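You operate a simulated robot arm through the tools that you are given. There is no shell and no other tool. Be economical: measure what you need, move in short steps, check, and stop when the job is done.

The job below is to be done with a simulated two-armed robot. You get a single attempt, and the scene is never put back.

Task
File ticket LOT 30 at PINK and ticket LOT 45 at GREY in the card drawer.
Fine: each ticket home in its slot, drawer shut.

The check looks at the end state, three seconds after you hand in, the way a careful person would. Anything else that was tipped, shoved, dropped, spilled or broken makes it a failure.

Robot
Two 7-joint arms with three-finger grippers on one trunk, on a base that drives. Base frame: it is fixed to the floor where the robot stands at the start and does not move with it; the origin is under the middle of the robot, x ahead of it, y to its left, z up. Lengths are in mm, angles in degrees, forces in N, time in s.
The left shoulder is at the start at [70, 146, 1063], the right one opposite. With the tool pointing down near the work surface each hand reaches from about 280 to 680 mm from the robot's upright axis, wherever it stands, measured 20 degrees to its own side. Places, roughly: GREY slot [-1400, 3200, 700]; PINK slot [-1300, 3100, 700]; card drawer [-1300, 3100, 700]; index card [-1250, 3250, 750]; ticket [-1750, 3000, 1000]. Payload 2.2 kg a hand.
The TCP of each hand is the grasp point between the finger pads, 28 mm short of the fingertips. In the tool frame z runs along the fingers and y along their closing line. Largest opening 102 mm; the body of the gripper starts 71 mm behind the TCP.
Orientation is told as [roll, pitch, yaw] about the base's x, y, z axes, in that order, counted from this pose: with the fingers straight down and closing along the base's y, the tool's x points along the base's -x, its y along +y and its z along -z.

Tools
- The arms move only by the tool apply_moves. It takes "left_steps", "right_steps" or both (then of equal length, played together; a hand with none holds still); each is a list of rows, each a list of 7 numbers: the gripper command, from -1 (fully open) to 1 (shut), values between in proportion, then the shift along the base's x, y, z in mm, then the turn, a rotation vector about the base's x, y, z in degrees. In form: [[hand, dx, dy, dz, ax, ay, az], ...]. A call has 1 to 8 rows; each row shifts and turns the commanded pose from where the row before left it. A row lasts 0.2 s, in which the tool goes at most 50 mm and 8.6 degrees; a call with a longer step from one row to the next is refused whole, and so is a gripper value outside its range. Where a pose cannot be reached the arm comes as near as it can. A force on the tool above 40 N (or 10 N above the force at the start of the call, whichever is more), or a blocked arm, ends the call early, and 0.2 s more pass. Each finger halts on what it meets, pressing with about 22 N; the grip force reading is that of the motor and also rises with nothing between the fingers. The clock runs only during rows and for 0.2 s after the last one: add rows that do not move to give the fingers time. The reply holds the time, the measured pose of the TCP, the force on the tool along the base axes, the opening and the grip force, in the units named above and with some noise, with the torque about the TCP (base axes, N m) and any sound that the robot's microphone picked up.
- Cameras (640 x 400 px; columns grow to the right, rows downward): "scene" is now at [136.4, 13.5, 1283.9]; the picture's right is [0.17, -0.99, 0.00], its down [-0.64, -0.11, -0.76] and it looks along [0.75, 0.13, -0.65] (base axes); focal length 267 px, centre (320, 200). "left" rides on the left gripper at [72, 38, -86] in its tool frame; the picture's right is [-0.46, 0.89, 0.00], its down [-0.60, -0.32, -0.73] and it looks along [-0.65, -0.34, 0.68] (tool axes); focal length 256 px, centre (320, 200). "right" rides on the right gripper at [69, 44, -86] in its tool frame; the picture's right is [-0.53, 0.85, 0.00], its down [-0.58, -0.36, -0.73] and it looks along [-0.62, -0.39, 0.68] (tool axes); focal length 256 px, centre (320, 200). There is no depth. A picture from a camera that has moved, and an enlarged one, comes with that camera's place and axes in the base frame and with its lens.
- snapshot(camera): a new picture of that camera. No time passes.
- raise_lower(by): slides the trunk up (or, below 0, down) by that many mm; the arms and the scene camera ride with it, the base frame stays. It gives what a move gives, with no picture.
- base_move(legs): drives the robot by 1 to 6 legs, each [ahead, left, turn to the left] in mm, mm and degrees, along the robot's own axes; the way and the turn of a leg run together, so that a leg with both is an arc; at most 1500 mm and 180 degrees a leg. The arms and the cameras ride along, it lands a little off, and it stops where it bumps. It gives what a move gives.
- turn_head(pan, tilt): turns the head with the scene camera to pan (to the left, within 86 degrees either way) and tilt (down, from -29 to 69), counted from straight ahead of the robot. It gives what a move gives.
- enlarge(camera, box): a new picture of the part [left, top, right, bottom] of that camera's present view, enlarged. No time passes.
- finish_job(): hands the job in; it is judged then, once.

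Go step by step. Nothing tells you exact positions but the pictures and the camera data: compare them with the known pose of the tool, close in by small moves and look again before you grip or let go. The budget is 135 turns and 122 pictures, counting those below and the enlarged ones. Unless the task says otherwise, let go and move clear before handing in, and close with one line.

The tools are called after "Emit:" as a command line: name --argument value ..., lists and objects as JSON in quotes. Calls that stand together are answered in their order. apply_moves: Moves the arms, as the interface text tells. Its arguments: {"type":"object","properties":{"left_steps":{"type":"array","items":{"type":"array","items":{"type":"number"}}},"right_steps":{"type":"array","items":{"type":"array","items":{"type":"number"}}}},"required":[]} The other tools are called the same way: raise_lower (by) slides the trunk up or down; base_move (legs) drives the base; turn_head (pan, tilt) turns the head that bears the scene camera; snapshot (camera) takes a picture; enlarge (camera, box) takes an enlarged picture of a part of a camera's view; finish_job () hands the job in.

At the start:

```text
time_s: 0.0
left_ee_pos: [417.9, 179.3, 929.9]
left_orientation: [0.1, 0.0, 0.0]
left_ft_force: [0.0, -0.1, -0.5]
left_moment: [0.03, -0.01, 0.0]
left_finger_gap: 101.9
left_gripper_force: 0.0
right_ee_pos: [388.6, -140.5, 972.2]
right_orientation: [0.0, 0.0, 0.0]
right_ft_force: [0.2, 0.7, 0.1]
right_moment: [0.02, -0.01, -0.02]
right_finger_gap: 102.0
right_gripper_force: 0.1
trunk travel left (down, up): [-600.0, 340.0]
robot x, y, heading: [1.4, -4.0, 0.4]
head pan, tilt: [9.6, 40.6]
```

scene: 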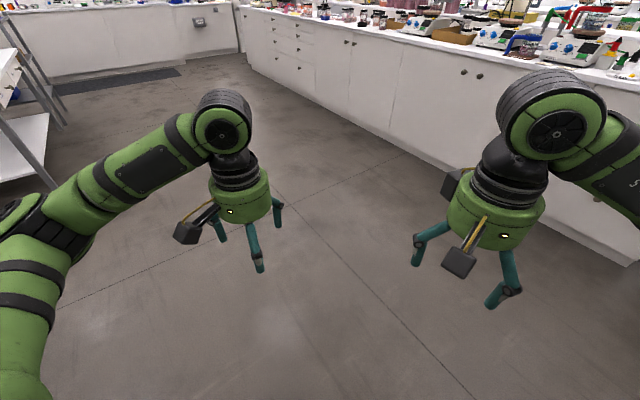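
right: 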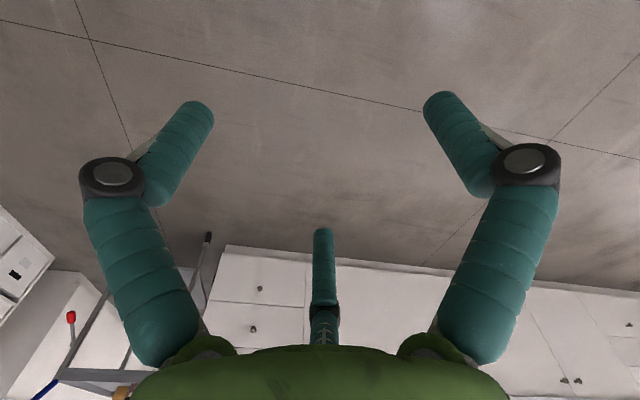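
left: 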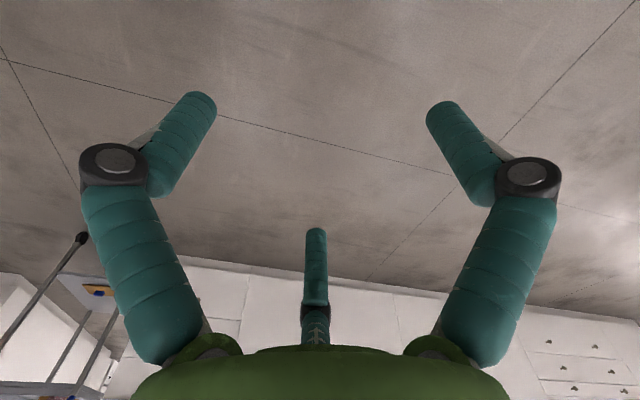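

The robot is in a lab room; the drawer lies far behind-left of me. I look left first to see the way.

Emit:
turn_head --pan 86 --tilt 20

Emit:
snapshot --camera "scene"

```text
time_s: 1.5
left_ee_pos: [417.5, 181.5, 929.6]
left_orientation: [0.0, 0.1, 0.0]
left_ft_force: [-0.3, 0.4, 0.2]
left_moment: [-0.03, -0.03, 0.01]
left_finger_gap: 102.2
left_gripper_force: 0.0
right_ee_pos: [390.0, -141.2, 972.9]
right_orientation: [0.0, 0.0, 0.0]
right_ft_force: [-0.1, 0.8, 0.5]
right_moment: [-0.03, 0.03, -0.01]
right_finger_gap: 102.2
right_gripper_force: 0.1
trunk travel left (down, up): [-600.0, 340.0]
robot x, y, heading: [2.3, -1.5, 0.1]
head pan, tilt: [85.9, 20.0]
```

```text
118 pictures are left
camera scene: at [59.7, 92.3, 1316.2], right [1.0, -0.07, 0.0], down [-0.02, -0.34, -0.94], along [0.07, 0.94, -0.34], focal length 267 px, centre (320, 200)
```

scene: 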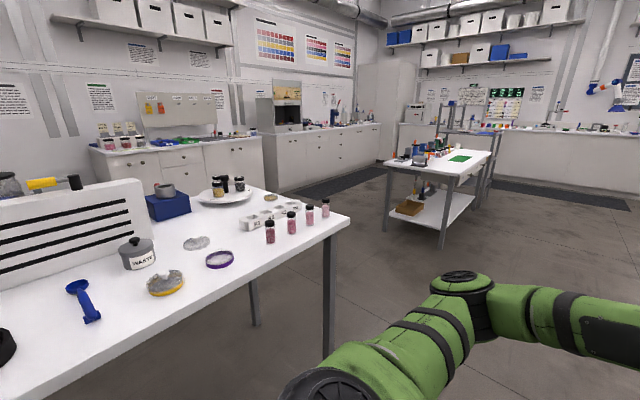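

The room runs diagonally to my frame; a table stands left of me, and the card cabinet is past it on the left wall. I drive along the table edge, round its corner, and look.

Emit:
base_move --legs '[[0, 0, 45], [1000, 0, 0], [750, 0, 0], [0, 0, 90], [1300, 0, 0]]'

Emit:
turn_head --pan 15 --tilt 20

Emit:
snapshot --camera "scene"

```text
time_s: 22.3
left_ee_pos: [-97.6, 2287.8, 930.1]
left_orientation: [-0.1, 0.0, 136.1]
left_ft_force: [0.2, 0.0, 0.5]
left_moment: [0.01, -0.03, -0.02]
left_finger_gap: 102.0
left_gripper_force: 0.0
right_ee_pos: [146.8, 2498.6, 972.5]
right_orientation: [0.0, 0.0, 136.1]
right_ft_force: [-0.4, 0.6, -0.3]
right_moment: [0.01, 0.0, 0.0]
right_finger_gap: 102.0
right_gripper_force: 0.1
trunk travel left (down, up): [-600.0, 340.0]
robot x, y, heading: [327.4, 2125.9, 135.9]
head pan, tilt: [85.9, 20.0]
```

```text
time_s: 23.7
left_ee_pos: [-97.0, 2287.5, 930.1]
left_orientation: [0.0, 0.0, 136.1]
left_ft_force: [0.4, 0.8, -0.2]
left_moment: [-0.01, -0.03, -0.01]
left_finger_gap: 102.0
left_gripper_force: 0.1
right_ee_pos: [146.8, 2498.6, 973.3]
right_orientation: [0.0, 0.0, 136.2]
right_ft_force: [-0.3, 0.0, -0.1]
right_moment: [0.02, 0.0, 0.0]
right_finger_gap: 102.1
right_gripper_force: 0.0
trunk travel left (down, up): [-600.0, 340.0]
robot x, y, heading: [328.9, 2129.8, 136.1]
head pan, tilt: [15.0, 20.0]
```

```text
117 pictures are left
camera scene: at [214.1, 2206.6, 1316.2], right [0.48, 0.88, 0.0], down [0.3, -0.17, -0.94], along [-0.82, 0.45, -0.34], focal length 267 px, centre (320, 200)
```

scene: 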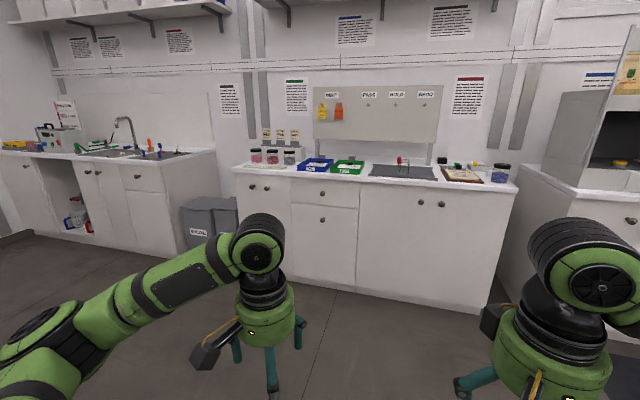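

The cabinet is ahead: a rack with tickets under WAIT, the small top drawer in the middle. I enlarge both.

Emit:
enlarge --camera "scene" --box '[300, 80, 450, 170]'

Emit:
enlarge --camera "scene" --box '[230, 140, 430, 260]'

```text
4.27 times, centred on (375, 125) of scene
camera zoom: at [214.1, 2206.6, 1316.2], right [0.48, 0.88, 0.0], down [0.3, -0.17, -0.94], along [-0.82, 0.45, -0.34], focal length 1140 px, centre (85, 520)
```

zoom: 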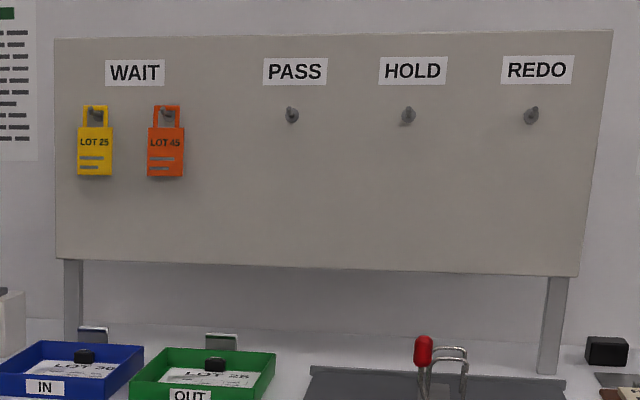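

```text
3.20 times, centred on (330, 200) of scene
camera zoom: at [214.1, 2206.6, 1316.2], right [0.48, 0.88, 0.0], down [0.3, -0.17, -0.94], along [-0.82, 0.45, -0.34], focal length 855 px, centre (288, 200)
```

zoom: 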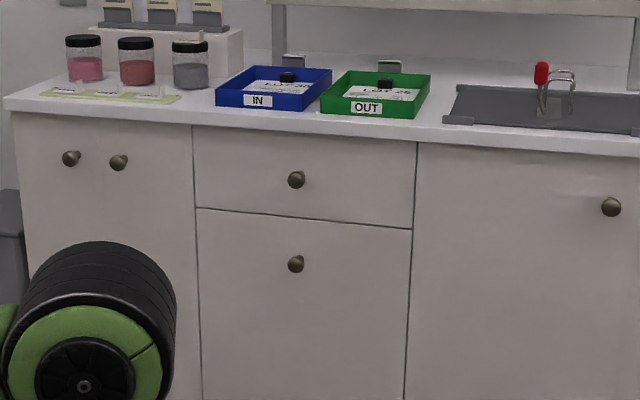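

The orange LOT 45 hangs under WAIT; LOT 30 is not yet found. I drive closer, with the drawer ahead.

Emit:
base_move --legs '[[750, 450, 0]]'

Emit:
turn_head --pan 10 --tilt 20

Emit:
snapshot --camera "scene"

```text
time_s: 28.4
left_ee_pos: [-952.5, 2475.1, 930.3]
left_orientation: [0.0, 0.0, 135.9]
left_ft_force: [-0.2, -0.5, 0.2]
left_moment: [0.0, -0.01, 0.0]
left_finger_gap: 102.1
left_gripper_force: 0.0
right_ee_pos: [-708.2, 2685.1, 972.9]
right_orientation: [0.0, 0.0, 135.8]
right_ft_force: [-0.1, -0.3, 0.7]
right_moment: [0.02, -0.02, -0.01]
right_finger_gap: 102.0
right_gripper_force: 0.0
trunk travel left (down, up): [-600.0, 340.0]
robot x, y, heading: [-525.2, 2315.6, 135.7]
head pan, tilt: [15.0, 20.0]
```

```text
time_s: 29.0
left_ee_pos: [-953.1, 2474.2, 931.1]
left_orientation: [0.0, 0.0, 135.7]
left_ft_force: [-0.1, 0.8, -0.2]
left_moment: [-0.01, 0.03, 0.02]
left_finger_gap: 102.0
left_gripper_force: 0.0
right_ee_pos: [-707.8, 2685.9, 973.7]
right_orientation: [-0.1, 0.0, 135.8]
right_ft_force: [-0.5, 0.5, -0.2]
right_moment: [-0.01, 0.02, -0.01]
right_finger_gap: 101.9
right_gripper_force: 0.1
trunk travel left (down, up): [-600.0, 340.0]
robot x, y, heading: [-527.7, 2313.0, 135.9]
head pan, tilt: [10.0, 20.0]
```

```text
114 pictures are left
camera scene: at [-638.1, 2400.1, 1316.2], right [0.56, 0.83, 0.0], down [0.28, -0.19, -0.94], along [-0.78, 0.53, -0.34], focal length 267 px, centre (320, 200)
```

scene: 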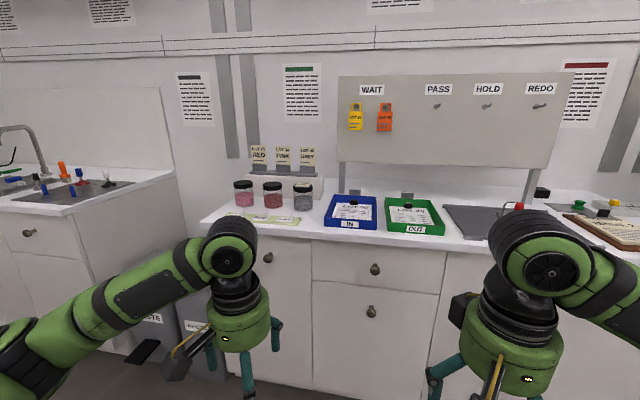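

Emit:
enlarge --camera "scene" --box '[225, 135, 335, 235]'

Emit:
enlarge --camera "scene" --box '[320, 80, 450, 240]'

```text
4.00 times, centred on (280, 185) of scene
camera zoom: at [-638.1, 2400.1, 1316.2], right [0.56, 0.83, 0.0], down [0.28, -0.19, -0.94], along [-0.78, 0.53, -0.34], focal length 1068 px, centre (480, 260)
```

zoom: 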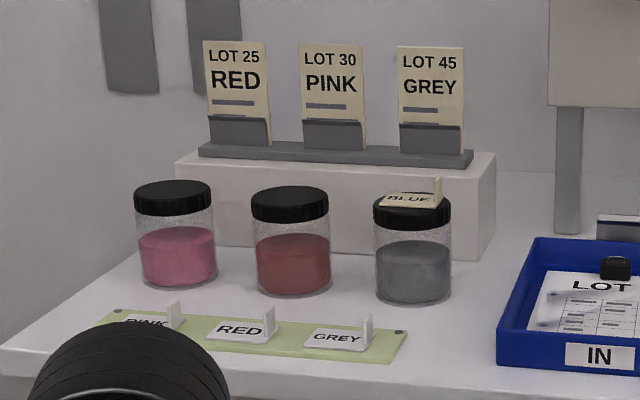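

```text
2.50 times, centred on (385, 160) of scene
camera zoom: at [-638.1, 2400.1, 1316.2], right [0.56, 0.83, 0.0], down [0.28, -0.19, -0.94], along [-0.78, 0.53, -0.34], focal length 668 px, centre (158, 300)
```

zoom: 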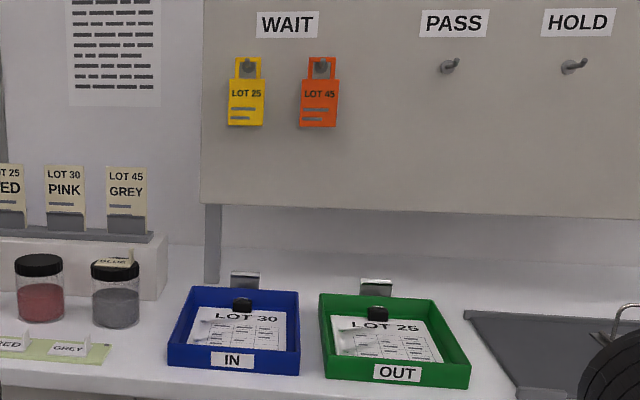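

The tickets are the cream cards standing on the ledge (LOT 30 PINK, LOT 45 GREY). First the drawer: I drive a little closer and look down at the knob.

Emit:
base_move --legs '[[250, 0, 0]]'

Emit:
turn_head --pan 0 --tilt 35

Emit:
snapshot --camera "scene"

Emit:
snapshot --camera "right"

```text
time_s: 30.8
left_ee_pos: [-1132.9, 2649.9, 931.5]
left_orientation: [0.0, 0.0, 135.9]
left_ft_force: [-0.1, 0.9, 0.4]
left_moment: [-0.02, 0.01, 0.02]
left_finger_gap: 102.0
left_gripper_force: 0.0
right_ee_pos: [-889.0, 2860.6, 973.0]
right_orientation: [0.0, 0.0, 135.9]
right_ft_force: [0.2, 0.2, 1.0]
right_moment: [0.01, 0.03, -0.04]
right_finger_gap: 102.4
right_gripper_force: 0.1
trunk travel left (down, up): [-600.0, 340.0]
robot x, y, heading: [-707.1, 2486.3, 135.7]
head pan, tilt: [10.0, 20.0]
```

```text
time_s: 31.6
left_ee_pos: [-1133.6, 2649.7, 930.1]
left_orientation: [-0.1, 0.0, 136.0]
left_ft_force: [0.3, 0.4, -0.1]
left_moment: [-0.02, 0.01, 0.01]
left_finger_gap: 102.1
left_gripper_force: 0.1
right_ee_pos: [-888.8, 2860.5, 973.6]
right_orientation: [0.0, -0.1, 135.9]
right_ft_force: [0.4, 0.3, 0.5]
right_moment: [0.03, 0.04, 0.01]
right_finger_gap: 101.9
right_gripper_force: 0.1
trunk travel left (down, up): [-600.0, 340.0]
robot x, y, heading: [-707.8, 2488.8, 135.8]
head pan, tilt: [0.0, 35.0]
```

```text
111 pictures are left
camera scene: at [-804.8, 2584.2, 1292.4], right [0.7, 0.72, 0.0], down [0.41, -0.4, -0.82], along [-0.59, 0.57, -0.57], focal length 267 px, centre (320, 200)
```

scene: 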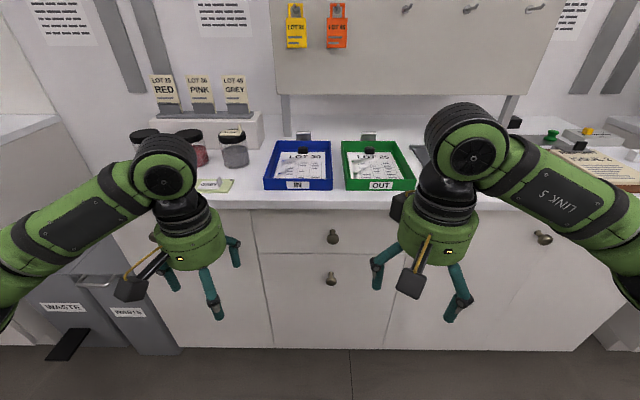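

```text
110 pictures are left
camera right: at [-869.9, 2780.4, 1058.5], right [-0.97, -0.24, 0.0], down [-0.16, 0.66, 0.73], along [-0.17, 0.71, -0.68], focal length 256 px, centre (320, 200)
```

right: 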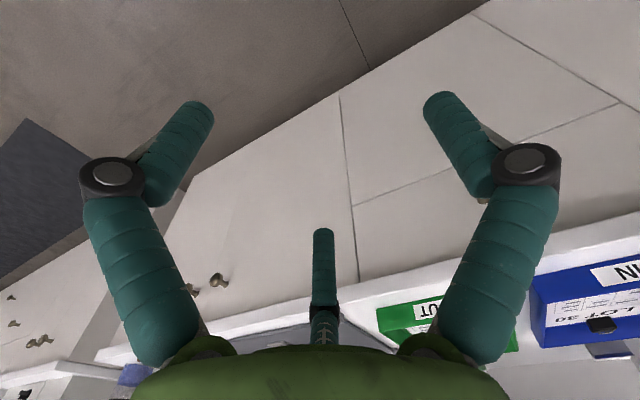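

The hand looks as if it had three prongs, so before planning grips I shut the right hand halfway and look at how it closes.

Emit:
apply_moves --right_steps '[[0.6, 0, 0, 0, 0, 0, 0], [0.6, 0, 0, 0, 0, 0, 0], [0.6, 0, 0, 0, 0, 0, 0]]'

Emit:
snapshot --camera "right"

Emit:
enlarge --camera "scene" --box '[340, 180, 500, 340]'

```text
time_s: 32.4
left_ee_pos: [-1134.0, 2649.8, 929.7]
left_orientation: [0.0, 0.0, 135.9]
left_ft_force: [-0.7, 0.9, -0.1]
left_moment: [0.03, -0.03, 0.0]
left_finger_gap: 102.1
left_gripper_force: 0.0
right_ee_pos: [-889.3, 2861.4, 972.8]
right_orientation: [0.0, 0.1, 135.9]
right_ft_force: [0.1, -0.3, -0.2]
right_moment: [0.01, 0.02, -0.02]
right_finger_gap: 20.5
right_gripper_force: 0.0
trunk travel left (down, up): [-600.0, 340.0]
robot x, y, heading: [-708.9, 2485.8, 136.0]
head pan, tilt: [0.0, 35.0]
```

```text
109 pictures are left
camera right: at [-870.0, 2780.5, 1058.4], right [-0.97, -0.24, 0.0], down [-0.16, 0.66, 0.73], along [-0.17, 0.71, -0.68], focal length 256 px, centre (320, 200)
```

right: 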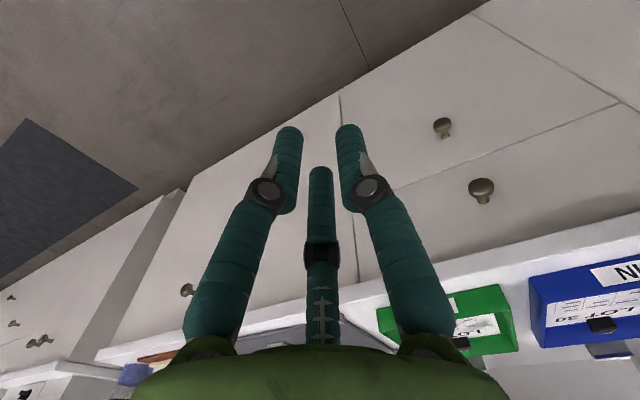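

```text
2.50 times, centred on (420, 260) of scene
camera zoom: at [-804.8, 2584.3, 1292.4], right [0.7, 0.72, 0.0], down [0.41, -0.4, -0.82], along [-0.59, 0.57, -0.57], focal length 668 px, centre (70, 50)
```

zoom: 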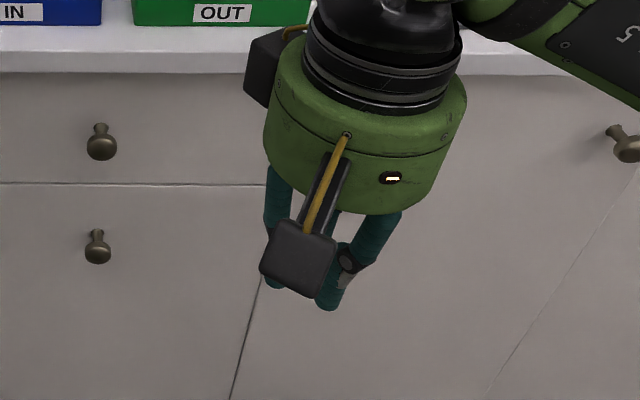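

The hand is a three-prong chuck; good for the round knob. Knob is near [-1207, 3018, 750]; I lower the trunk, then tilt the right hand forward and bring it in front of the knob.

Emit:
raise_lower --by -150

Emit:
apply_moves --right_steps '[[-1, -18, 4, -6, 5.9, 6.1, 0], [-1, -18, 4, -6, 5.9, 6.1, 0], [-1, -18, 4, -6, 5.9, 6.1, 0], [-1, -18, 4, -6, 5.9, 6.1, 0], [-1, -18, 4, -6, 5.9, 6.1, 0], [-1, -18, 4, -6, 5.9, 6.1, 0], [-1, -18, 4, -6, 5.9, 6.1, 0], [-1, -18, 4, -6, 5.9, 6.1, 0]]'

Emit:
snapshot --camera "scene"

Emit:
snapshot --camera "right"

```text
time_s: 34.2
left_ee_pos: [-1134.6, 2650.5, 780.0]
left_orientation: [0.0, -0.1, 135.9]
left_ft_force: [0.2, -0.3, 0.2]
left_moment: [0.0, -0.01, -0.01]
left_finger_gap: 102.0
left_gripper_force: 0.1
right_ee_pos: [-889.9, 2860.4, 823.7]
right_orientation: [0.0, 0.0, 135.9]
right_ft_force: [-0.6, 0.3, -0.1]
right_moment: [0.0, 0.02, -0.03]
right_finger_gap: 20.5
right_gripper_force: 0.1
trunk travel left (down, up): [-450.0, 490.0]
robot x, y, heading: [-711.3, 2489.2, 136.2]
head pan, tilt: [0.0, 35.0]
```

```text
time_s: 36.0
left_ee_pos: [-1133.4, 2650.2, 779.8]
left_orientation: [0.0, 0.1, 135.9]
left_ft_force: [-0.1, -0.8, 0.4]
left_moment: [-0.03, -0.01, 0.0]
left_finger_gap: 102.1
left_gripper_force: 0.2
right_ee_pos: [-1034.0, 2890.7, 775.6]
right_orientation: [0.1, -68.0, 135.9]
right_ft_force: [0.3, -0.4, 0.0]
right_moment: [0.05, 0.03, -0.02]
right_finger_gap: 101.9
right_gripper_force: 0.0
trunk travel left (down, up): [-450.0, 490.0]
robot x, y, heading: [-710.1, 2491.1, 136.2]
head pan, tilt: [0.0, 35.0]
```

```text
107 pictures are left
camera scene: at [-805.6, 2583.3, 1142.4], right [0.7, 0.72, 0.0], down [0.41, -0.4, -0.82], along [-0.59, 0.57, -0.57], focal length 267 px, centre (320, 200)
```

scene: 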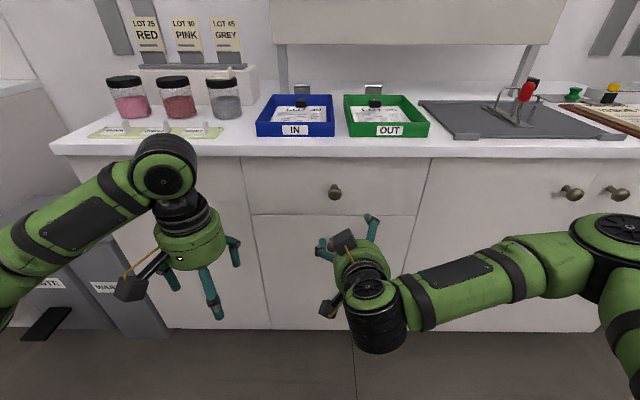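

```text
106 pictures are left
camera right: at [-988.4, 2785.2, 742.7], right [-0.73, -0.47, 0.5], down [0.59, -0.06, 0.81], along [-0.35, 0.88, 0.32], focal length 256 px, centre (320, 200)
```

right: 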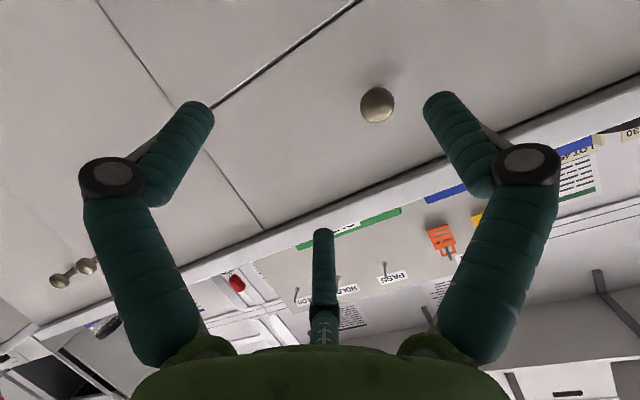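

Knob is triangulated at about v=2925 (along heading), u=1333, z≈780. I level the hand and close in to just short of it.

Emit:
apply_moves --right_steps '[[-0.3, -22.7, 12.5, 1, 5.9, 6.1, 0], [-0.3, -22.7, 12.5, 1, 5.9, 6.1, 0], [-0.3, -22.7, 12.5, 1, 0, 0, 0], [-0.3, -22.7, 12.5, 1, 0, 0, 0]]'

Emit:
snapshot --camera "right"

Emit:
enlarge --camera "scene" --box '[260, 140, 420, 260]'

```text
time_s: 37.0
left_ee_pos: [-1132.9, 2649.8, 779.7]
left_orientation: [0.1, 0.1, 135.9]
left_ft_force: [-0.4, -1.2, 0.5]
left_moment: [-0.01, 0.0, 0.0]
left_finger_gap: 102.1
left_gripper_force: 0.0
right_ee_pos: [-1125.0, 2943.3, 778.5]
right_orientation: [0.3, -85.0, 135.7]
right_ft_force: [-0.1, 0.3, 1.0]
right_moment: [0.02, 0.02, 0.0]
right_finger_gap: 66.4
right_gripper_force: 0.1
trunk travel left (down, up): [-450.0, 490.0]
robot x, y, heading: [-707.0, 2486.6, 135.7]
head pan, tilt: [0.0, 35.0]
```

```text
105 pictures are left
camera right: at [-1088.4, 2846.0, 718.1], right [-0.62, -0.57, 0.53], down [0.74, -0.21, 0.64], along [-0.26, 0.79, 0.55], focal length 256 px, centre (320, 200)
```

right: 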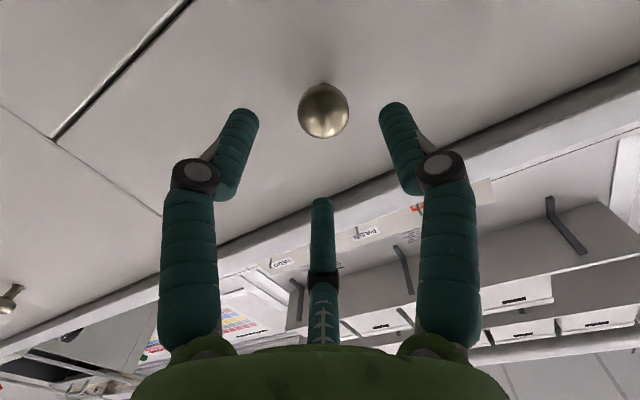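

```text
3.33 times, centred on (340, 200) of scene
camera zoom: at [-805.3, 2584.4, 1142.3], right [0.7, 0.72, 0.0], down [0.41, -0.4, -0.82], along [-0.59, 0.57, -0.57], focal length 890 px, centre (253, 200)
```

zoom: 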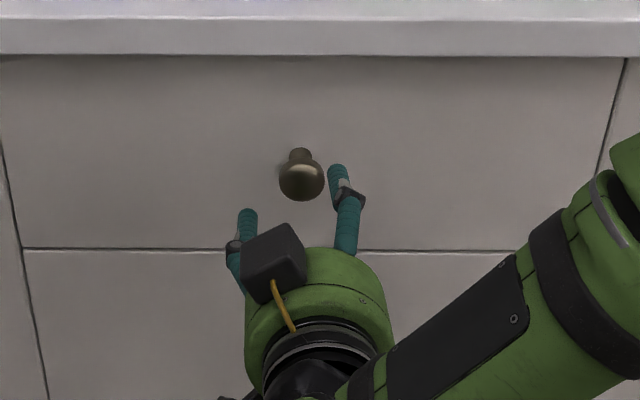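

The knob lies on the tool axis about 64 mm ahead. I advance 60 mm and close.

Emit:
apply_moves --right_steps '[[-0.3, -14.4, 13.9, -1.3, 0, 0, 0], [-0.3, -14.4, 13.9, -1.3, 0, 0, 0], [-0.3, -14.4, 13.9, -1.3, 0, 0, 0]]'

Emit:
snapshot --camera "right"

```text
time_s: 37.8
left_ee_pos: [-1133.6, 2649.8, 779.6]
left_orientation: [-0.1, 0.1, 136.0]
left_ft_force: [-0.6, -1.0, 0.5]
left_moment: [-0.01, 0.0, -0.01]
left_finger_gap: 102.0
left_gripper_force: 0.2
right_ee_pos: [-1168.5, 2985.2, 777.0]
right_orientation: [0.4, -84.8, 135.6]
right_ft_force: [0.4, -0.3, 0.0]
right_moment: [0.02, 0.01, 0.01]
right_finger_gap: 66.2
right_gripper_force: 0.0
trunk travel left (down, up): [-450.0, 490.0]
robot x, y, heading: [-707.2, 2490.5, 136.3]
head pan, tilt: [0.0, 35.0]
```

```text
103 pictures are left
camera right: at [-1132.9, 2889.3, 714.5], right [-0.62, -0.57, 0.53], down [0.74, -0.21, 0.64], along [-0.26, 0.79, 0.55], focal length 256 px, centre (320, 200)
```

right: 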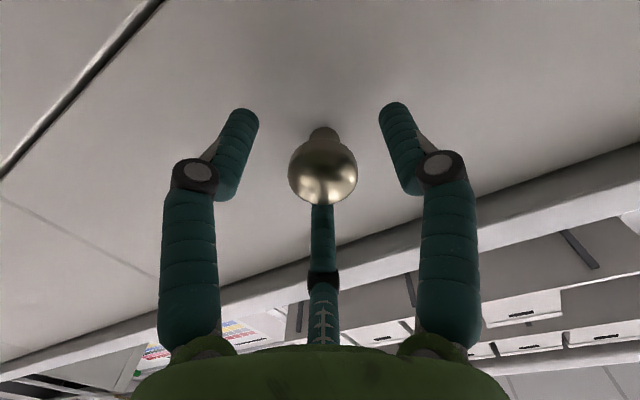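

The knob is between the fingers; I close.

Emit:
apply_moves --right_steps '[[1, 0, 0, 0, 0, 0, 0], [1, 0, 0, 0, 0, 0, 0], [1, 0, 0, 0, 0, 0, 0]]'

Emit:
apply_moves --right_steps '[[1, 14.4, -13.9, 0, 0, 0, 0], [1, 14.4, -13.9, 0, 0, 0, 0], [1, 0, 0, 0, 0, 0, 0]]'

Emit:
snapshot --camera "scene"

```text
time_s: 38.6
left_ee_pos: [-1133.5, 2650.4, 780.3]
left_orientation: [0.1, 0.0, 135.9]
left_ft_force: [0.1, 0.1, -0.6]
left_moment: [-0.02, 0.02, 0.02]
left_finger_gap: 101.8
left_gripper_force: 0.2
right_ee_pos: [-1168.2, 2985.0, 778.1]
right_orientation: [0.2, -85.0, 135.8]
right_ft_force: [-1.0, -0.3, 4.2]
right_moment: [0.13, 0.08, 0.84]
right_finger_gap: 33.7
right_gripper_force: 44.9
trunk travel left (down, up): [-450.0, 490.0]
robot x, y, heading: [-708.6, 2490.7, 135.9]
head pan, tilt: [0.0, 35.0]
```

```text
time_s: 39.4
left_ee_pos: [-1133.2, 2647.6, 780.7]
left_orientation: [0.0, -0.1, 135.8]
left_ft_force: [0.5, 0.7, 0.2]
left_moment: [0.01, 0.0, 0.01]
left_finger_gap: 102.0
left_gripper_force: 0.1
right_ee_pos: [-1139.6, 2955.5, 777.2]
right_orientation: [0.8, -85.2, 135.3]
right_ft_force: [-3.0, -4.6, 7.0]
right_moment: [0.49, 0.7, 0.04]
right_finger_gap: 33.2
right_gripper_force: 44.7
trunk travel left (down, up): [-450.0, 490.0]
robot x, y, heading: [-710.5, 2491.4, 135.9]
head pan, tilt: [0.0, 35.0]
```

```text
102 pictures are left
camera scene: at [-804.4, 2582.6, 1142.6], right [0.7, 0.72, 0.0], down [0.41, -0.4, -0.82], along [-0.59, 0.57, -0.57], focal length 267 px, centre (320, 200)
```

scene: 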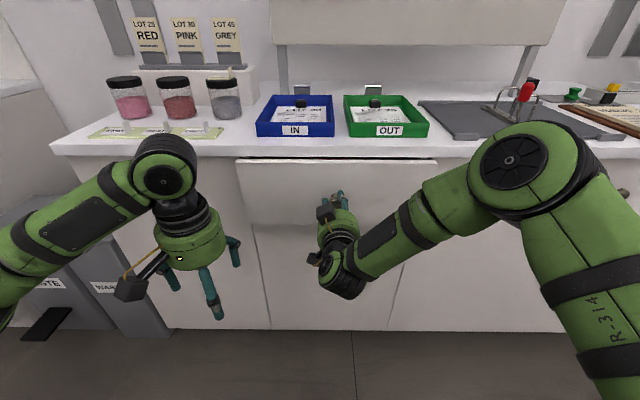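

The drawer is opening. I pull it further by backing the base.

Emit:
base_move --legs '[[-210, 0, 0]]'

Emit:
snapshot --camera "scene"

```text
time_s: 41.0
left_ee_pos: [-984.7, 2503.0, 781.6]
left_orientation: [-0.1, -0.1, 136.0]
left_ft_force: [0.6, 0.9, -0.4]
left_moment: [-0.02, -0.01, -0.01]
left_finger_gap: 102.0
left_gripper_force: 0.0
right_ee_pos: [-992.7, 2810.8, 777.3]
right_orientation: [-0.9, -84.9, 137.2]
right_ft_force: [-7.0, -4.8, 13.0]
right_moment: [-0.35, -0.46, 0.94]
right_finger_gap: 33.1
right_gripper_force: 45.3
trunk travel left (down, up): [-450.0, 490.0]
robot x, y, heading: [-559.5, 2342.0, 136.2]
head pan, tilt: [0.0, 35.0]
```

```text
101 pictures are left
camera scene: at [-656.3, 2438.1, 1142.7], right [0.69, 0.72, 0.0], down [0.41, -0.4, -0.82], along [-0.59, 0.57, -0.57], focal length 267 px, centre (320, 200)
```

scene: 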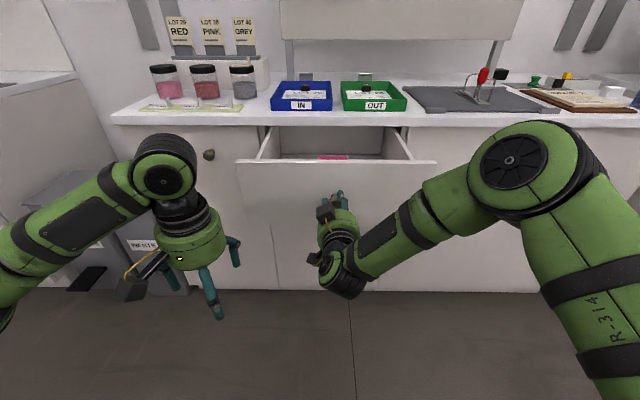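

Drawer is open about 250 mm and a pink label shows inside. I let go, back off and raise up to look in.

Emit:
apply_moves --right_steps '[[-0.5, 0, 0, 0, 0, 0, 0], [-0.5, 0, 0, 0, 0, 0, 0], [-0.5, 21, -20, 0, 0, 0, 0], [-0.5, 21, -20, 0, 0, 0, 0], [-0.5, 21, -20, 0, 0, 0, 0]]'

Emit:
raise_lower --by 400

Emit:
turn_head --pan 0 --tilt 50

Emit:
snapshot --camera "scene"

```text
time_s: 42.2
left_ee_pos: [-984.9, 2504.2, 780.4]
left_orientation: [0.0, 0.0, 136.2]
left_ft_force: [0.3, -0.6, -0.6]
left_moment: [0.02, 0.01, 0.04]
left_finger_gap: 102.1
left_gripper_force: 0.1
right_ee_pos: [-929.6, 2752.4, 777.0]
right_orientation: [-0.1, -85.0, 136.3]
right_ft_force: [-0.4, -0.1, 0.1]
right_moment: [-0.02, -0.02, -0.04]
right_finger_gap: 76.7
right_gripper_force: 0.1
trunk travel left (down, up): [-450.0, 490.0]
robot x, y, heading: [-560.3, 2344.9, 136.3]
head pan, tilt: [0.0, 35.0]
```

```text
time_s: 46.0
left_ee_pos: [-985.5, 2504.6, 1180.4]
left_orientation: [0.0, 0.0, 136.0]
left_ft_force: [-0.5, -0.3, 0.0]
left_moment: [-0.02, 0.0, -0.02]
left_finger_gap: 101.9
left_gripper_force: 0.1
right_ee_pos: [-929.1, 2752.5, 1176.3]
right_orientation: [0.0, -85.0, 136.3]
right_ft_force: [0.4, 0.2, -0.3]
right_moment: [-0.02, 0.01, -0.02]
right_finger_gap: 76.5
right_gripper_force: 0.1
trunk travel left (down, up): [-850.0, 90.0]
robot x, y, heading: [-561.1, 2344.5, 135.9]
head pan, tilt: [0.0, 35.0]
```

```text
time_s: 46.8
left_ee_pos: [-985.5, 2505.3, 1180.4]
left_orientation: [0.0, -0.1, 136.0]
left_ft_force: [0.5, -0.4, 0.2]
left_moment: [0.0, -0.01, 0.02]
left_finger_gap: 102.1
left_gripper_force: 0.1
right_ee_pos: [-929.8, 2751.5, 1177.9]
right_orientation: [-0.1, -85.0, 136.3]
right_ft_force: [0.5, 0.1, -0.1]
right_moment: [0.04, 0.04, -0.04]
right_finger_gap: 76.4
right_gripper_force: 0.1
trunk travel left (down, up): [-850.0, 90.0]
robot x, y, heading: [-562.8, 2341.2, 136.3]
head pan, tilt: [0.0, 50.0]
```

```text
100 pictures are left
camera scene: at [-648.4, 2432.6, 1520.7], right [0.69, 0.72, 0.0], down [0.55, -0.53, -0.64], along [-0.46, 0.45, -0.77], focal length 267 px, centre (320, 200)
```

scene: 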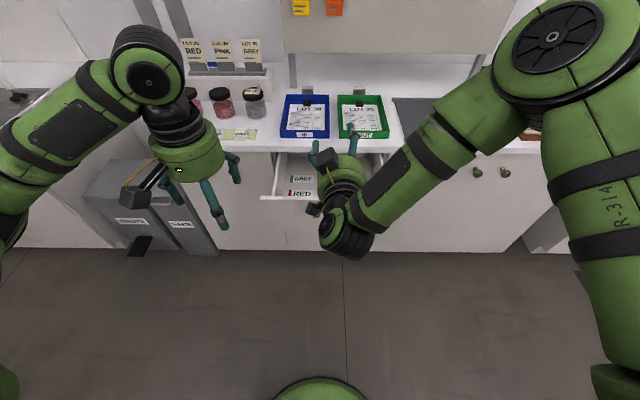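

The arm hides the drawer. I turn the right hand back to pointing down and move it to the side.

Emit:
apply_moves --right_steps '[[-0.5, 14, 14, 0, -5.9, -6.1, 0], [-0.5, 14, 14, 0, -5.9, -6.1, 0], [-0.5, 14, 14, 0, -5.9, -6.1, 0], [-0.5, 14, 14, 0, -5.9, -6.1, 0], [-0.5, 14, 14, 0, -5.9, -6.1, 0], [-0.5, 14, 14, 0, -5.9, -6.1, 0], [-0.5, 14, 14, 0, -5.9, -6.1, 0], [-0.5, 14, 14, 0, -5.9, -6.1, 0]]'

Emit:
apply_moves --right_steps '[[-0.5, 14, 14, 0, -5.9, -6.1, 0], [-0.5, 14, 14, 0, -5.9, -6.1, 0]]'

Emit:
snapshot --camera "scene"

Emit:
enlarge --camera "scene" --box '[240, 120, 400, 220]'

```text
time_s: 48.6
left_ee_pos: [-985.0, 2505.8, 1180.8]
left_orientation: [0.1, 0.1, 136.1]
left_ft_force: [0.1, 0.5, -0.7]
left_moment: [-0.01, -0.01, 0.0]
left_finger_gap: 101.7
left_gripper_force: 0.1
right_ee_pos: [-816.8, 2866.8, 1177.6]
right_orientation: [0.6, -16.8, 135.9]
right_ft_force: [0.5, -0.1, 0.6]
right_moment: [-0.01, -0.03, 0.01]
right_finger_gap: 76.5
right_gripper_force: 0.0
trunk travel left (down, up): [-850.0, 90.0]
robot x, y, heading: [-559.4, 2346.4, 136.2]
head pan, tilt: [0.0, 50.0]
```

```text
time_s: 49.2
left_ee_pos: [-985.8, 2506.7, 1180.2]
left_orientation: [0.0, 0.1, 136.2]
left_ft_force: [0.4, 0.7, -0.2]
left_moment: [-0.02, -0.04, -0.02]
left_finger_gap: 101.9
left_gripper_force: 0.0
right_ee_pos: [-789.1, 2893.5, 1175.6]
right_orientation: [0.5, 0.2, 136.0]
right_ft_force: [-0.3, 0.6, -0.1]
right_moment: [-0.02, -0.01, -0.02]
right_finger_gap: 76.6
right_gripper_force: 0.2
trunk travel left (down, up): [-850.0, 90.0]
robot x, y, heading: [-564.7, 2346.4, 136.1]
head pan, tilt: [0.0, 50.0]
```

```text
99 pictures are left
camera scene: at [-649.1, 2435.0, 1520.4], right [0.69, 0.72, 0.0], down [0.55, -0.53, -0.64], along [-0.46, 0.44, -0.77], focal length 267 px, centre (320, 200)
```

scene: 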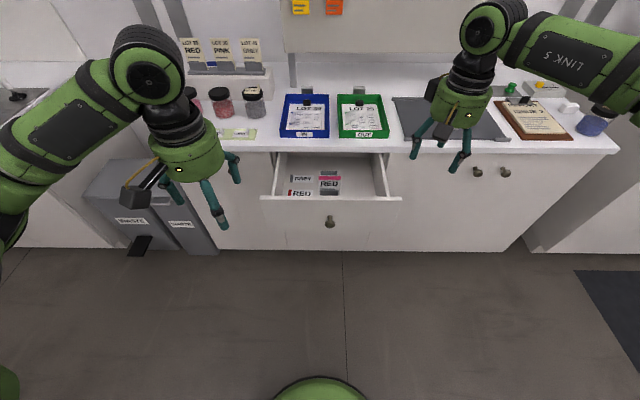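

```text
4.00 times, centred on (320, 170) of scene
camera zoom: at [-649.1, 2435.0, 1520.4], right [0.69, 0.72, 0.0], down [0.55, -0.53, -0.64], along [-0.46, 0.44, -0.77], focal length 1068 px, centre (320, 320)
```

zoom: 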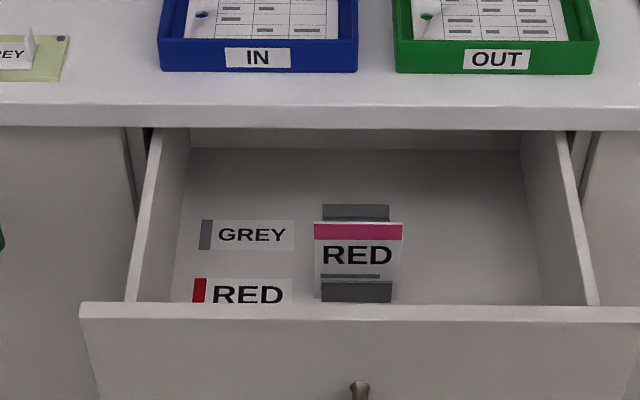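

The drawer shows RED and GREY labels and a misfiled-looking card "RED" with a pink stripe. I bring the left wrist camera over it for a better view.

Emit:
apply_moves --left_steps '[[-1, -11.2, 34, -27, 0, 0, 0], [-1, -11.2, 34, -27, 0, 0, 0], [-1, -11.2, 34, -27, 0, 0, 0], [-1, -11.2, 34, -27, 0, 0, 0], [-1, -11.2, 34, -27, 0, 0, 0], [-1, -11.2, 34, -27, 0, 0, 0]]'

Emit:
snapshot --camera "left"

```text
time_s: 50.6
left_ee_pos: [-1052.0, 2711.2, 1017.8]
left_orientation: [0.1, -0.1, 136.0]
left_ft_force: [-1.1, 1.0, -1.2]
left_moment: [0.02, 0.02, 0.02]
left_finger_gap: 102.1
left_gripper_force: 0.2
right_ee_pos: [-789.1, 2894.5, 1178.3]
right_orientation: [0.5, -0.1, 136.0]
right_ft_force: [-0.3, -0.3, 0.1]
right_moment: [0.01, -0.05, 0.0]
right_finger_gap: 76.5
right_gripper_force: 0.0
trunk travel left (down, up): [-850.0, 90.0]
robot x, y, heading: [-558.1, 2344.4, 136.1]
head pan, tilt: [0.0, 50.0]
```

```text
97 pictures are left
camera left: at [-1027.5, 2633.2, 1103.1], right [-0.95, -0.31, 0.0], down [-0.21, 0.65, 0.73], along [-0.23, 0.69, -0.68], focal length 256 px, centre (320, 200)
```

left: 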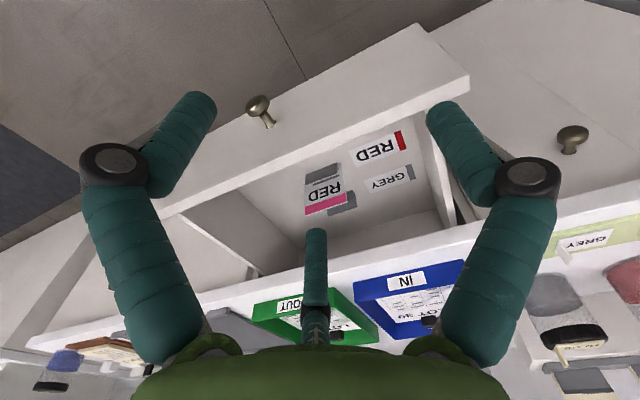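

I move the camera further over the drawer and tip it to look more steeply down.

Emit:
apply_moves --left_steps '[[-1, -28, 27, 10, -5.9, -6.1, 0], [-1, -28, 27, 10, -5.9, -6.1, 0], [-1, -28, 27, 10, -5.9, -6.1, 0], [-1, -28, 27, 10, -5.9, -6.1, 0]]'

Emit:
snapshot --camera "left"

```text
time_s: 51.6
left_ee_pos: [-1043.4, 2622.0, 1069.8]
left_orientation: [0.2, 29.5, 134.9]
left_ft_force: [1.1, 0.6, -0.6]
left_moment: [0.0, -0.03, 0.01]
left_finger_gap: 102.0
left_gripper_force: 0.1
left hand out of reach, approached as far as the arm can: row 1, 2, 3, 4
right_ee_pos: [-786.6, 2893.2, 1178.6]
right_orientation: [0.5, -0.1, 136.0]
right_ft_force: [0.1, 0.2, -0.4]
right_moment: [-0.04, 0.03, -0.01]
right_finger_gap: 76.3
right_gripper_force: 0.0
trunk travel left (down, up): [-850.0, 90.0]
robot x, y, heading: [-560.4, 2346.1, 136.0]
head pan, tilt: [0.0, 50.0]
```

```text
96 pictures are left
camera left: at [-1056.1, 2580.4, 1180.8], right [-0.91, -0.34, -0.23], down [-0.4, 0.85, 0.34], along [0.08, 0.4, -0.91], focal length 256 px, centre (320, 200)
```

left: 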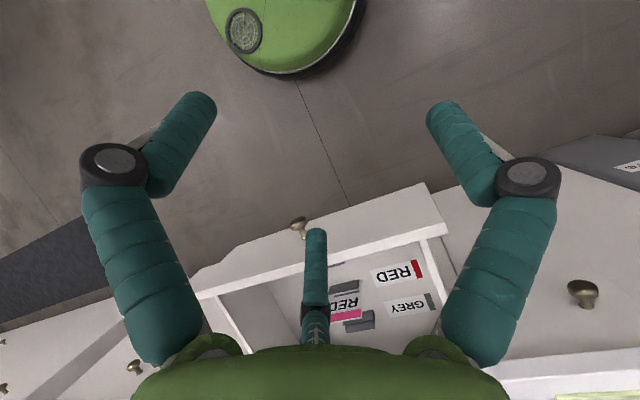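

I need a steeper view; the base has room, so I drive 200 mm forward and look again with the wrist and head cameras.

Emit:
base_move --legs '[[200, 0, 0]]'

Emit:
snapshot --camera "left"

Emit:
enlarge --camera "scene" --box '[240, 150, 400, 260]'

```text
time_s: 53.2
left_ee_pos: [-1187.8, 2755.9, 1072.3]
left_orientation: [0.2, 29.4, 135.1]
left_ft_force: [0.2, -0.3, 0.3]
left_moment: [0.02, 0.04, 0.02]
left_finger_gap: 102.0
left_gripper_force: 0.1
right_ee_pos: [-933.4, 3028.4, 1179.8]
right_orientation: [0.4, -0.3, 136.3]
right_ft_force: [0.2, 0.0, 0.1]
right_moment: [0.01, 0.02, -0.04]
right_finger_gap: 76.7
right_gripper_force: 0.2
trunk travel left (down, up): [-850.0, 90.0]
robot x, y, heading: [-705.7, 2486.5, 136.1]
head pan, tilt: [0.0, 50.0]
```

```text
95 pictures are left
camera left: at [-1201.1, 2714.2, 1181.4], right [-0.91, -0.34, -0.23], down [-0.4, 0.85, 0.34], along [0.07, 0.4, -0.91], focal length 256 px, centre (320, 200)
```

left: 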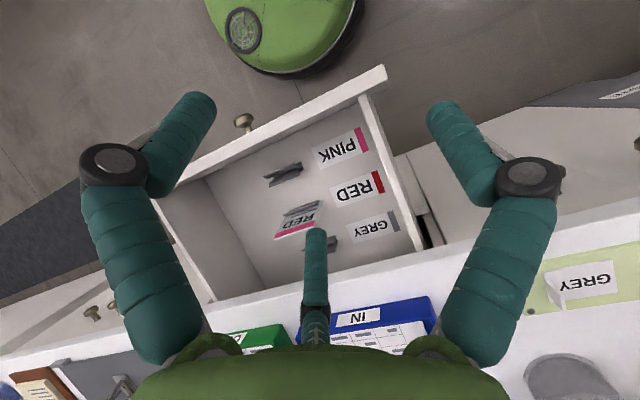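

```text
3.64 times, centred on (320, 205) of scene
camera zoom: at [-790.2, 2568.2, 1521.1], right [0.69, 0.72, 0.0], down [0.55, -0.53, -0.65], along [-0.47, 0.45, -0.76], focal length 971 px, centre (320, 182)
```

zoom: 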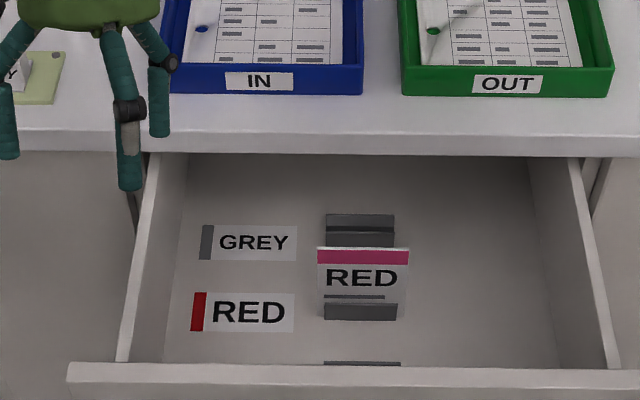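

Confirmed: front to back PINK, RED (occupied by a card), GREY. I enlarge the slots and the ticket ledge to measure.

Emit:
enlarge --camera "left" --box '[220, 110, 420, 270]'

Emit:
snapshot --camera "scene"

```text
2.50 times, centred on (320, 190) of left
camera zoom: at [-1201.1, 2714.2, 1181.4], right [-0.91, -0.34, -0.23], down [-0.4, 0.85, 0.34], along [0.07, 0.4, -0.91], focal length 640 px, centre (320, 225)
```

zoom: 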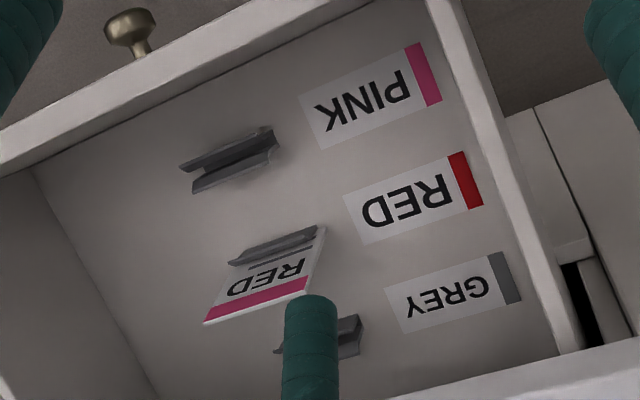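

```text
92 pictures are left
camera scene: at [-790.2, 2568.2, 1521.1], right [0.69, 0.72, 0.0], down [0.55, -0.53, -0.65], along [-0.47, 0.45, -0.76], focal length 267 px, centre (320, 200)
```

scene: 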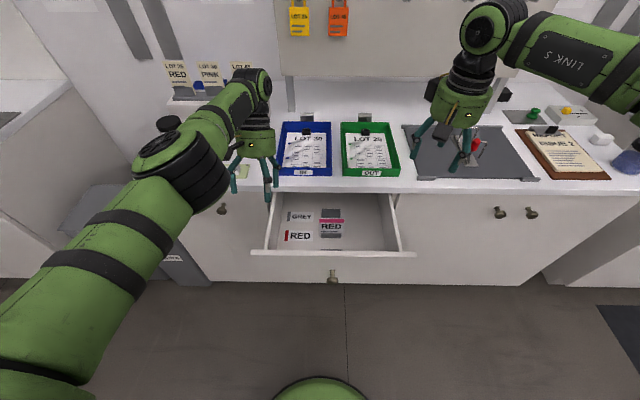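

GREY's slot is still under the counter edge, so I want the drawer further out. I close the right hand and lower it inside behind the drawer front, right of the slots, to pull.

Emit:
apply_moves --right_steps '[[1, -25.5, -30, 0, 0, 0, 0], [1, -25.5, -30, 0, 0, 0, 0], [1, 0, 0, -48, 0, 0, 0], [1, 0, 0, -48, 0, 0, 0], [1, 0, 0, -48, 0, 0, 0], [1, 0, 0, -48, 0, 0, 0], [1, 0, 0, -48, 0, 0, 0], [1, 0, 0, -30, 0, 0, 0]]'

Emit:
snapshot --camera "scene"

Emit:
snapshot --camera "right"

```text
time_s: 55.0
left_ee_pos: [-1189.6, 2756.9, 1069.4]
left_orientation: [0.0, 29.5, 135.2]
left_ft_force: [0.4, -0.5, -0.2]
left_moment: [0.01, -0.04, 0.0]
left_finger_gap: 101.9
left_gripper_force: 0.1
right_ee_pos: [-986.9, 2970.5, 906.8]
right_orientation: [0.2, -0.1, 136.2]
right_ft_force: [0.0, 0.3, 0.6]
right_moment: [0.02, 0.01, 0.01]
right_finger_gap: 2.0
right_gripper_force: 21.8
trunk travel left (down, up): [-850.0, 90.0]
robot x, y, heading: [-707.0, 2485.0, 136.1]
head pan, tilt: [0.0, 50.0]
```

```text
91 pictures are left
camera scene: at [-793.9, 2570.8, 1520.7], right [0.69, 0.72, 0.0], down [0.55, -0.53, -0.64], along [-0.46, 0.44, -0.77], focal length 267 px, centre (320, 200)
```

scene: 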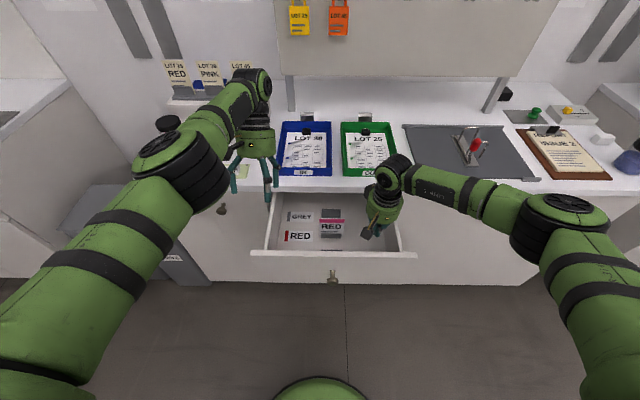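

```text
90 pictures are left
camera right: at [-965.8, 2889.8, 992.8], right [-0.97, -0.24, 0.01], down [-0.16, 0.66, 0.73], along [-0.18, 0.71, -0.68], focal length 256 px, centre (320, 200)
```

right: 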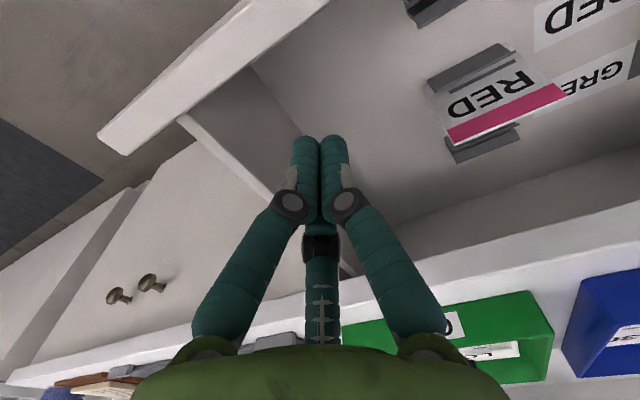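

Hand is over the inside of the drawer. I lower it 75 mm and pull back.

Emit:
apply_moves --right_steps '[[1, 0, 0, -40, 0, 0, 0], [1, 0, 0, -38, 0, 0, 0], [1, 14, -13.5, 0, 0, 0, 0], [1, 14, -13.5, 0, 0, 0, 0], [1, 14, -13.5, 0, 0, 0, 0], [1, 14, -13.5, 0, 0, 0, 0]]'

Emit:
apply_moves --right_steps '[[1, 14, -13.5, 0, 0, 0, 0], [1, 14, -13.5, 0, 0, 0, 0], [1, 14, -13.5, 0, 0, 0, 0], [1, 14, -13.5, 0, 0, 0, 0]]'

Emit:
snapshot --camera "scene"

```text
time_s: 56.4
left_ee_pos: [-1189.2, 2757.8, 1071.8]
left_orientation: [0.2, 29.4, 135.1]
left_ft_force: [-0.1, 0.4, -0.2]
left_moment: [0.0, 0.01, 0.01]
left_finger_gap: 101.9
left_gripper_force: 0.1
right_ee_pos: [-929.2, 2915.1, 829.3]
right_orientation: [0.3, 0.0, 136.2]
right_ft_force: [0.9, 0.5, 0.1]
right_moment: [-0.02, 0.03, -0.01]
right_finger_gap: 2.2
right_gripper_force: 22.2
trunk travel left (down, up): [-850.0, 90.0]
robot x, y, heading: [-704.1, 2485.4, 136.0]
head pan, tilt: [0.0, 50.0]
```

```text
time_s: 57.4
left_ee_pos: [-1192.3, 2758.6, 1069.2]
left_orientation: [0.1, 29.6, 135.2]
left_ft_force: [0.8, -0.9, 0.3]
left_moment: [0.0, 0.07, -0.03]
left_finger_gap: 102.1
left_gripper_force: 0.1
right_ee_pos: [-888.0, 2875.2, 834.3]
right_orientation: [0.5, -2.1, 135.9]
right_ft_force: [-11.6, 9.2, -14.0]
right_moment: [0.15, 0.22, 0.13]
right_finger_gap: 2.3
right_gripper_force: 21.9
trunk travel left (down, up): [-850.0, 90.0]
robot x, y, heading: [-707.6, 2484.9, 136.1]
head pan, tilt: [0.0, 50.0]
stopped in row 4 (right hand): the force on the tool passed its limit at 43 N (the readings are from after the stop); the commanded pose is now the measured one
```

```text
89 pictures are left
camera scene: at [-795.0, 2573.1, 1520.4], right [0.69, 0.72, 0.0], down [0.55, -0.53, -0.64], along [-0.46, 0.44, -0.77], focal length 267 px, centre (320, 200)
```

scene: 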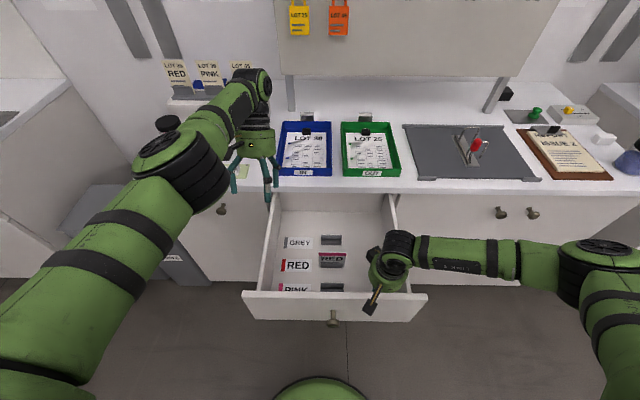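

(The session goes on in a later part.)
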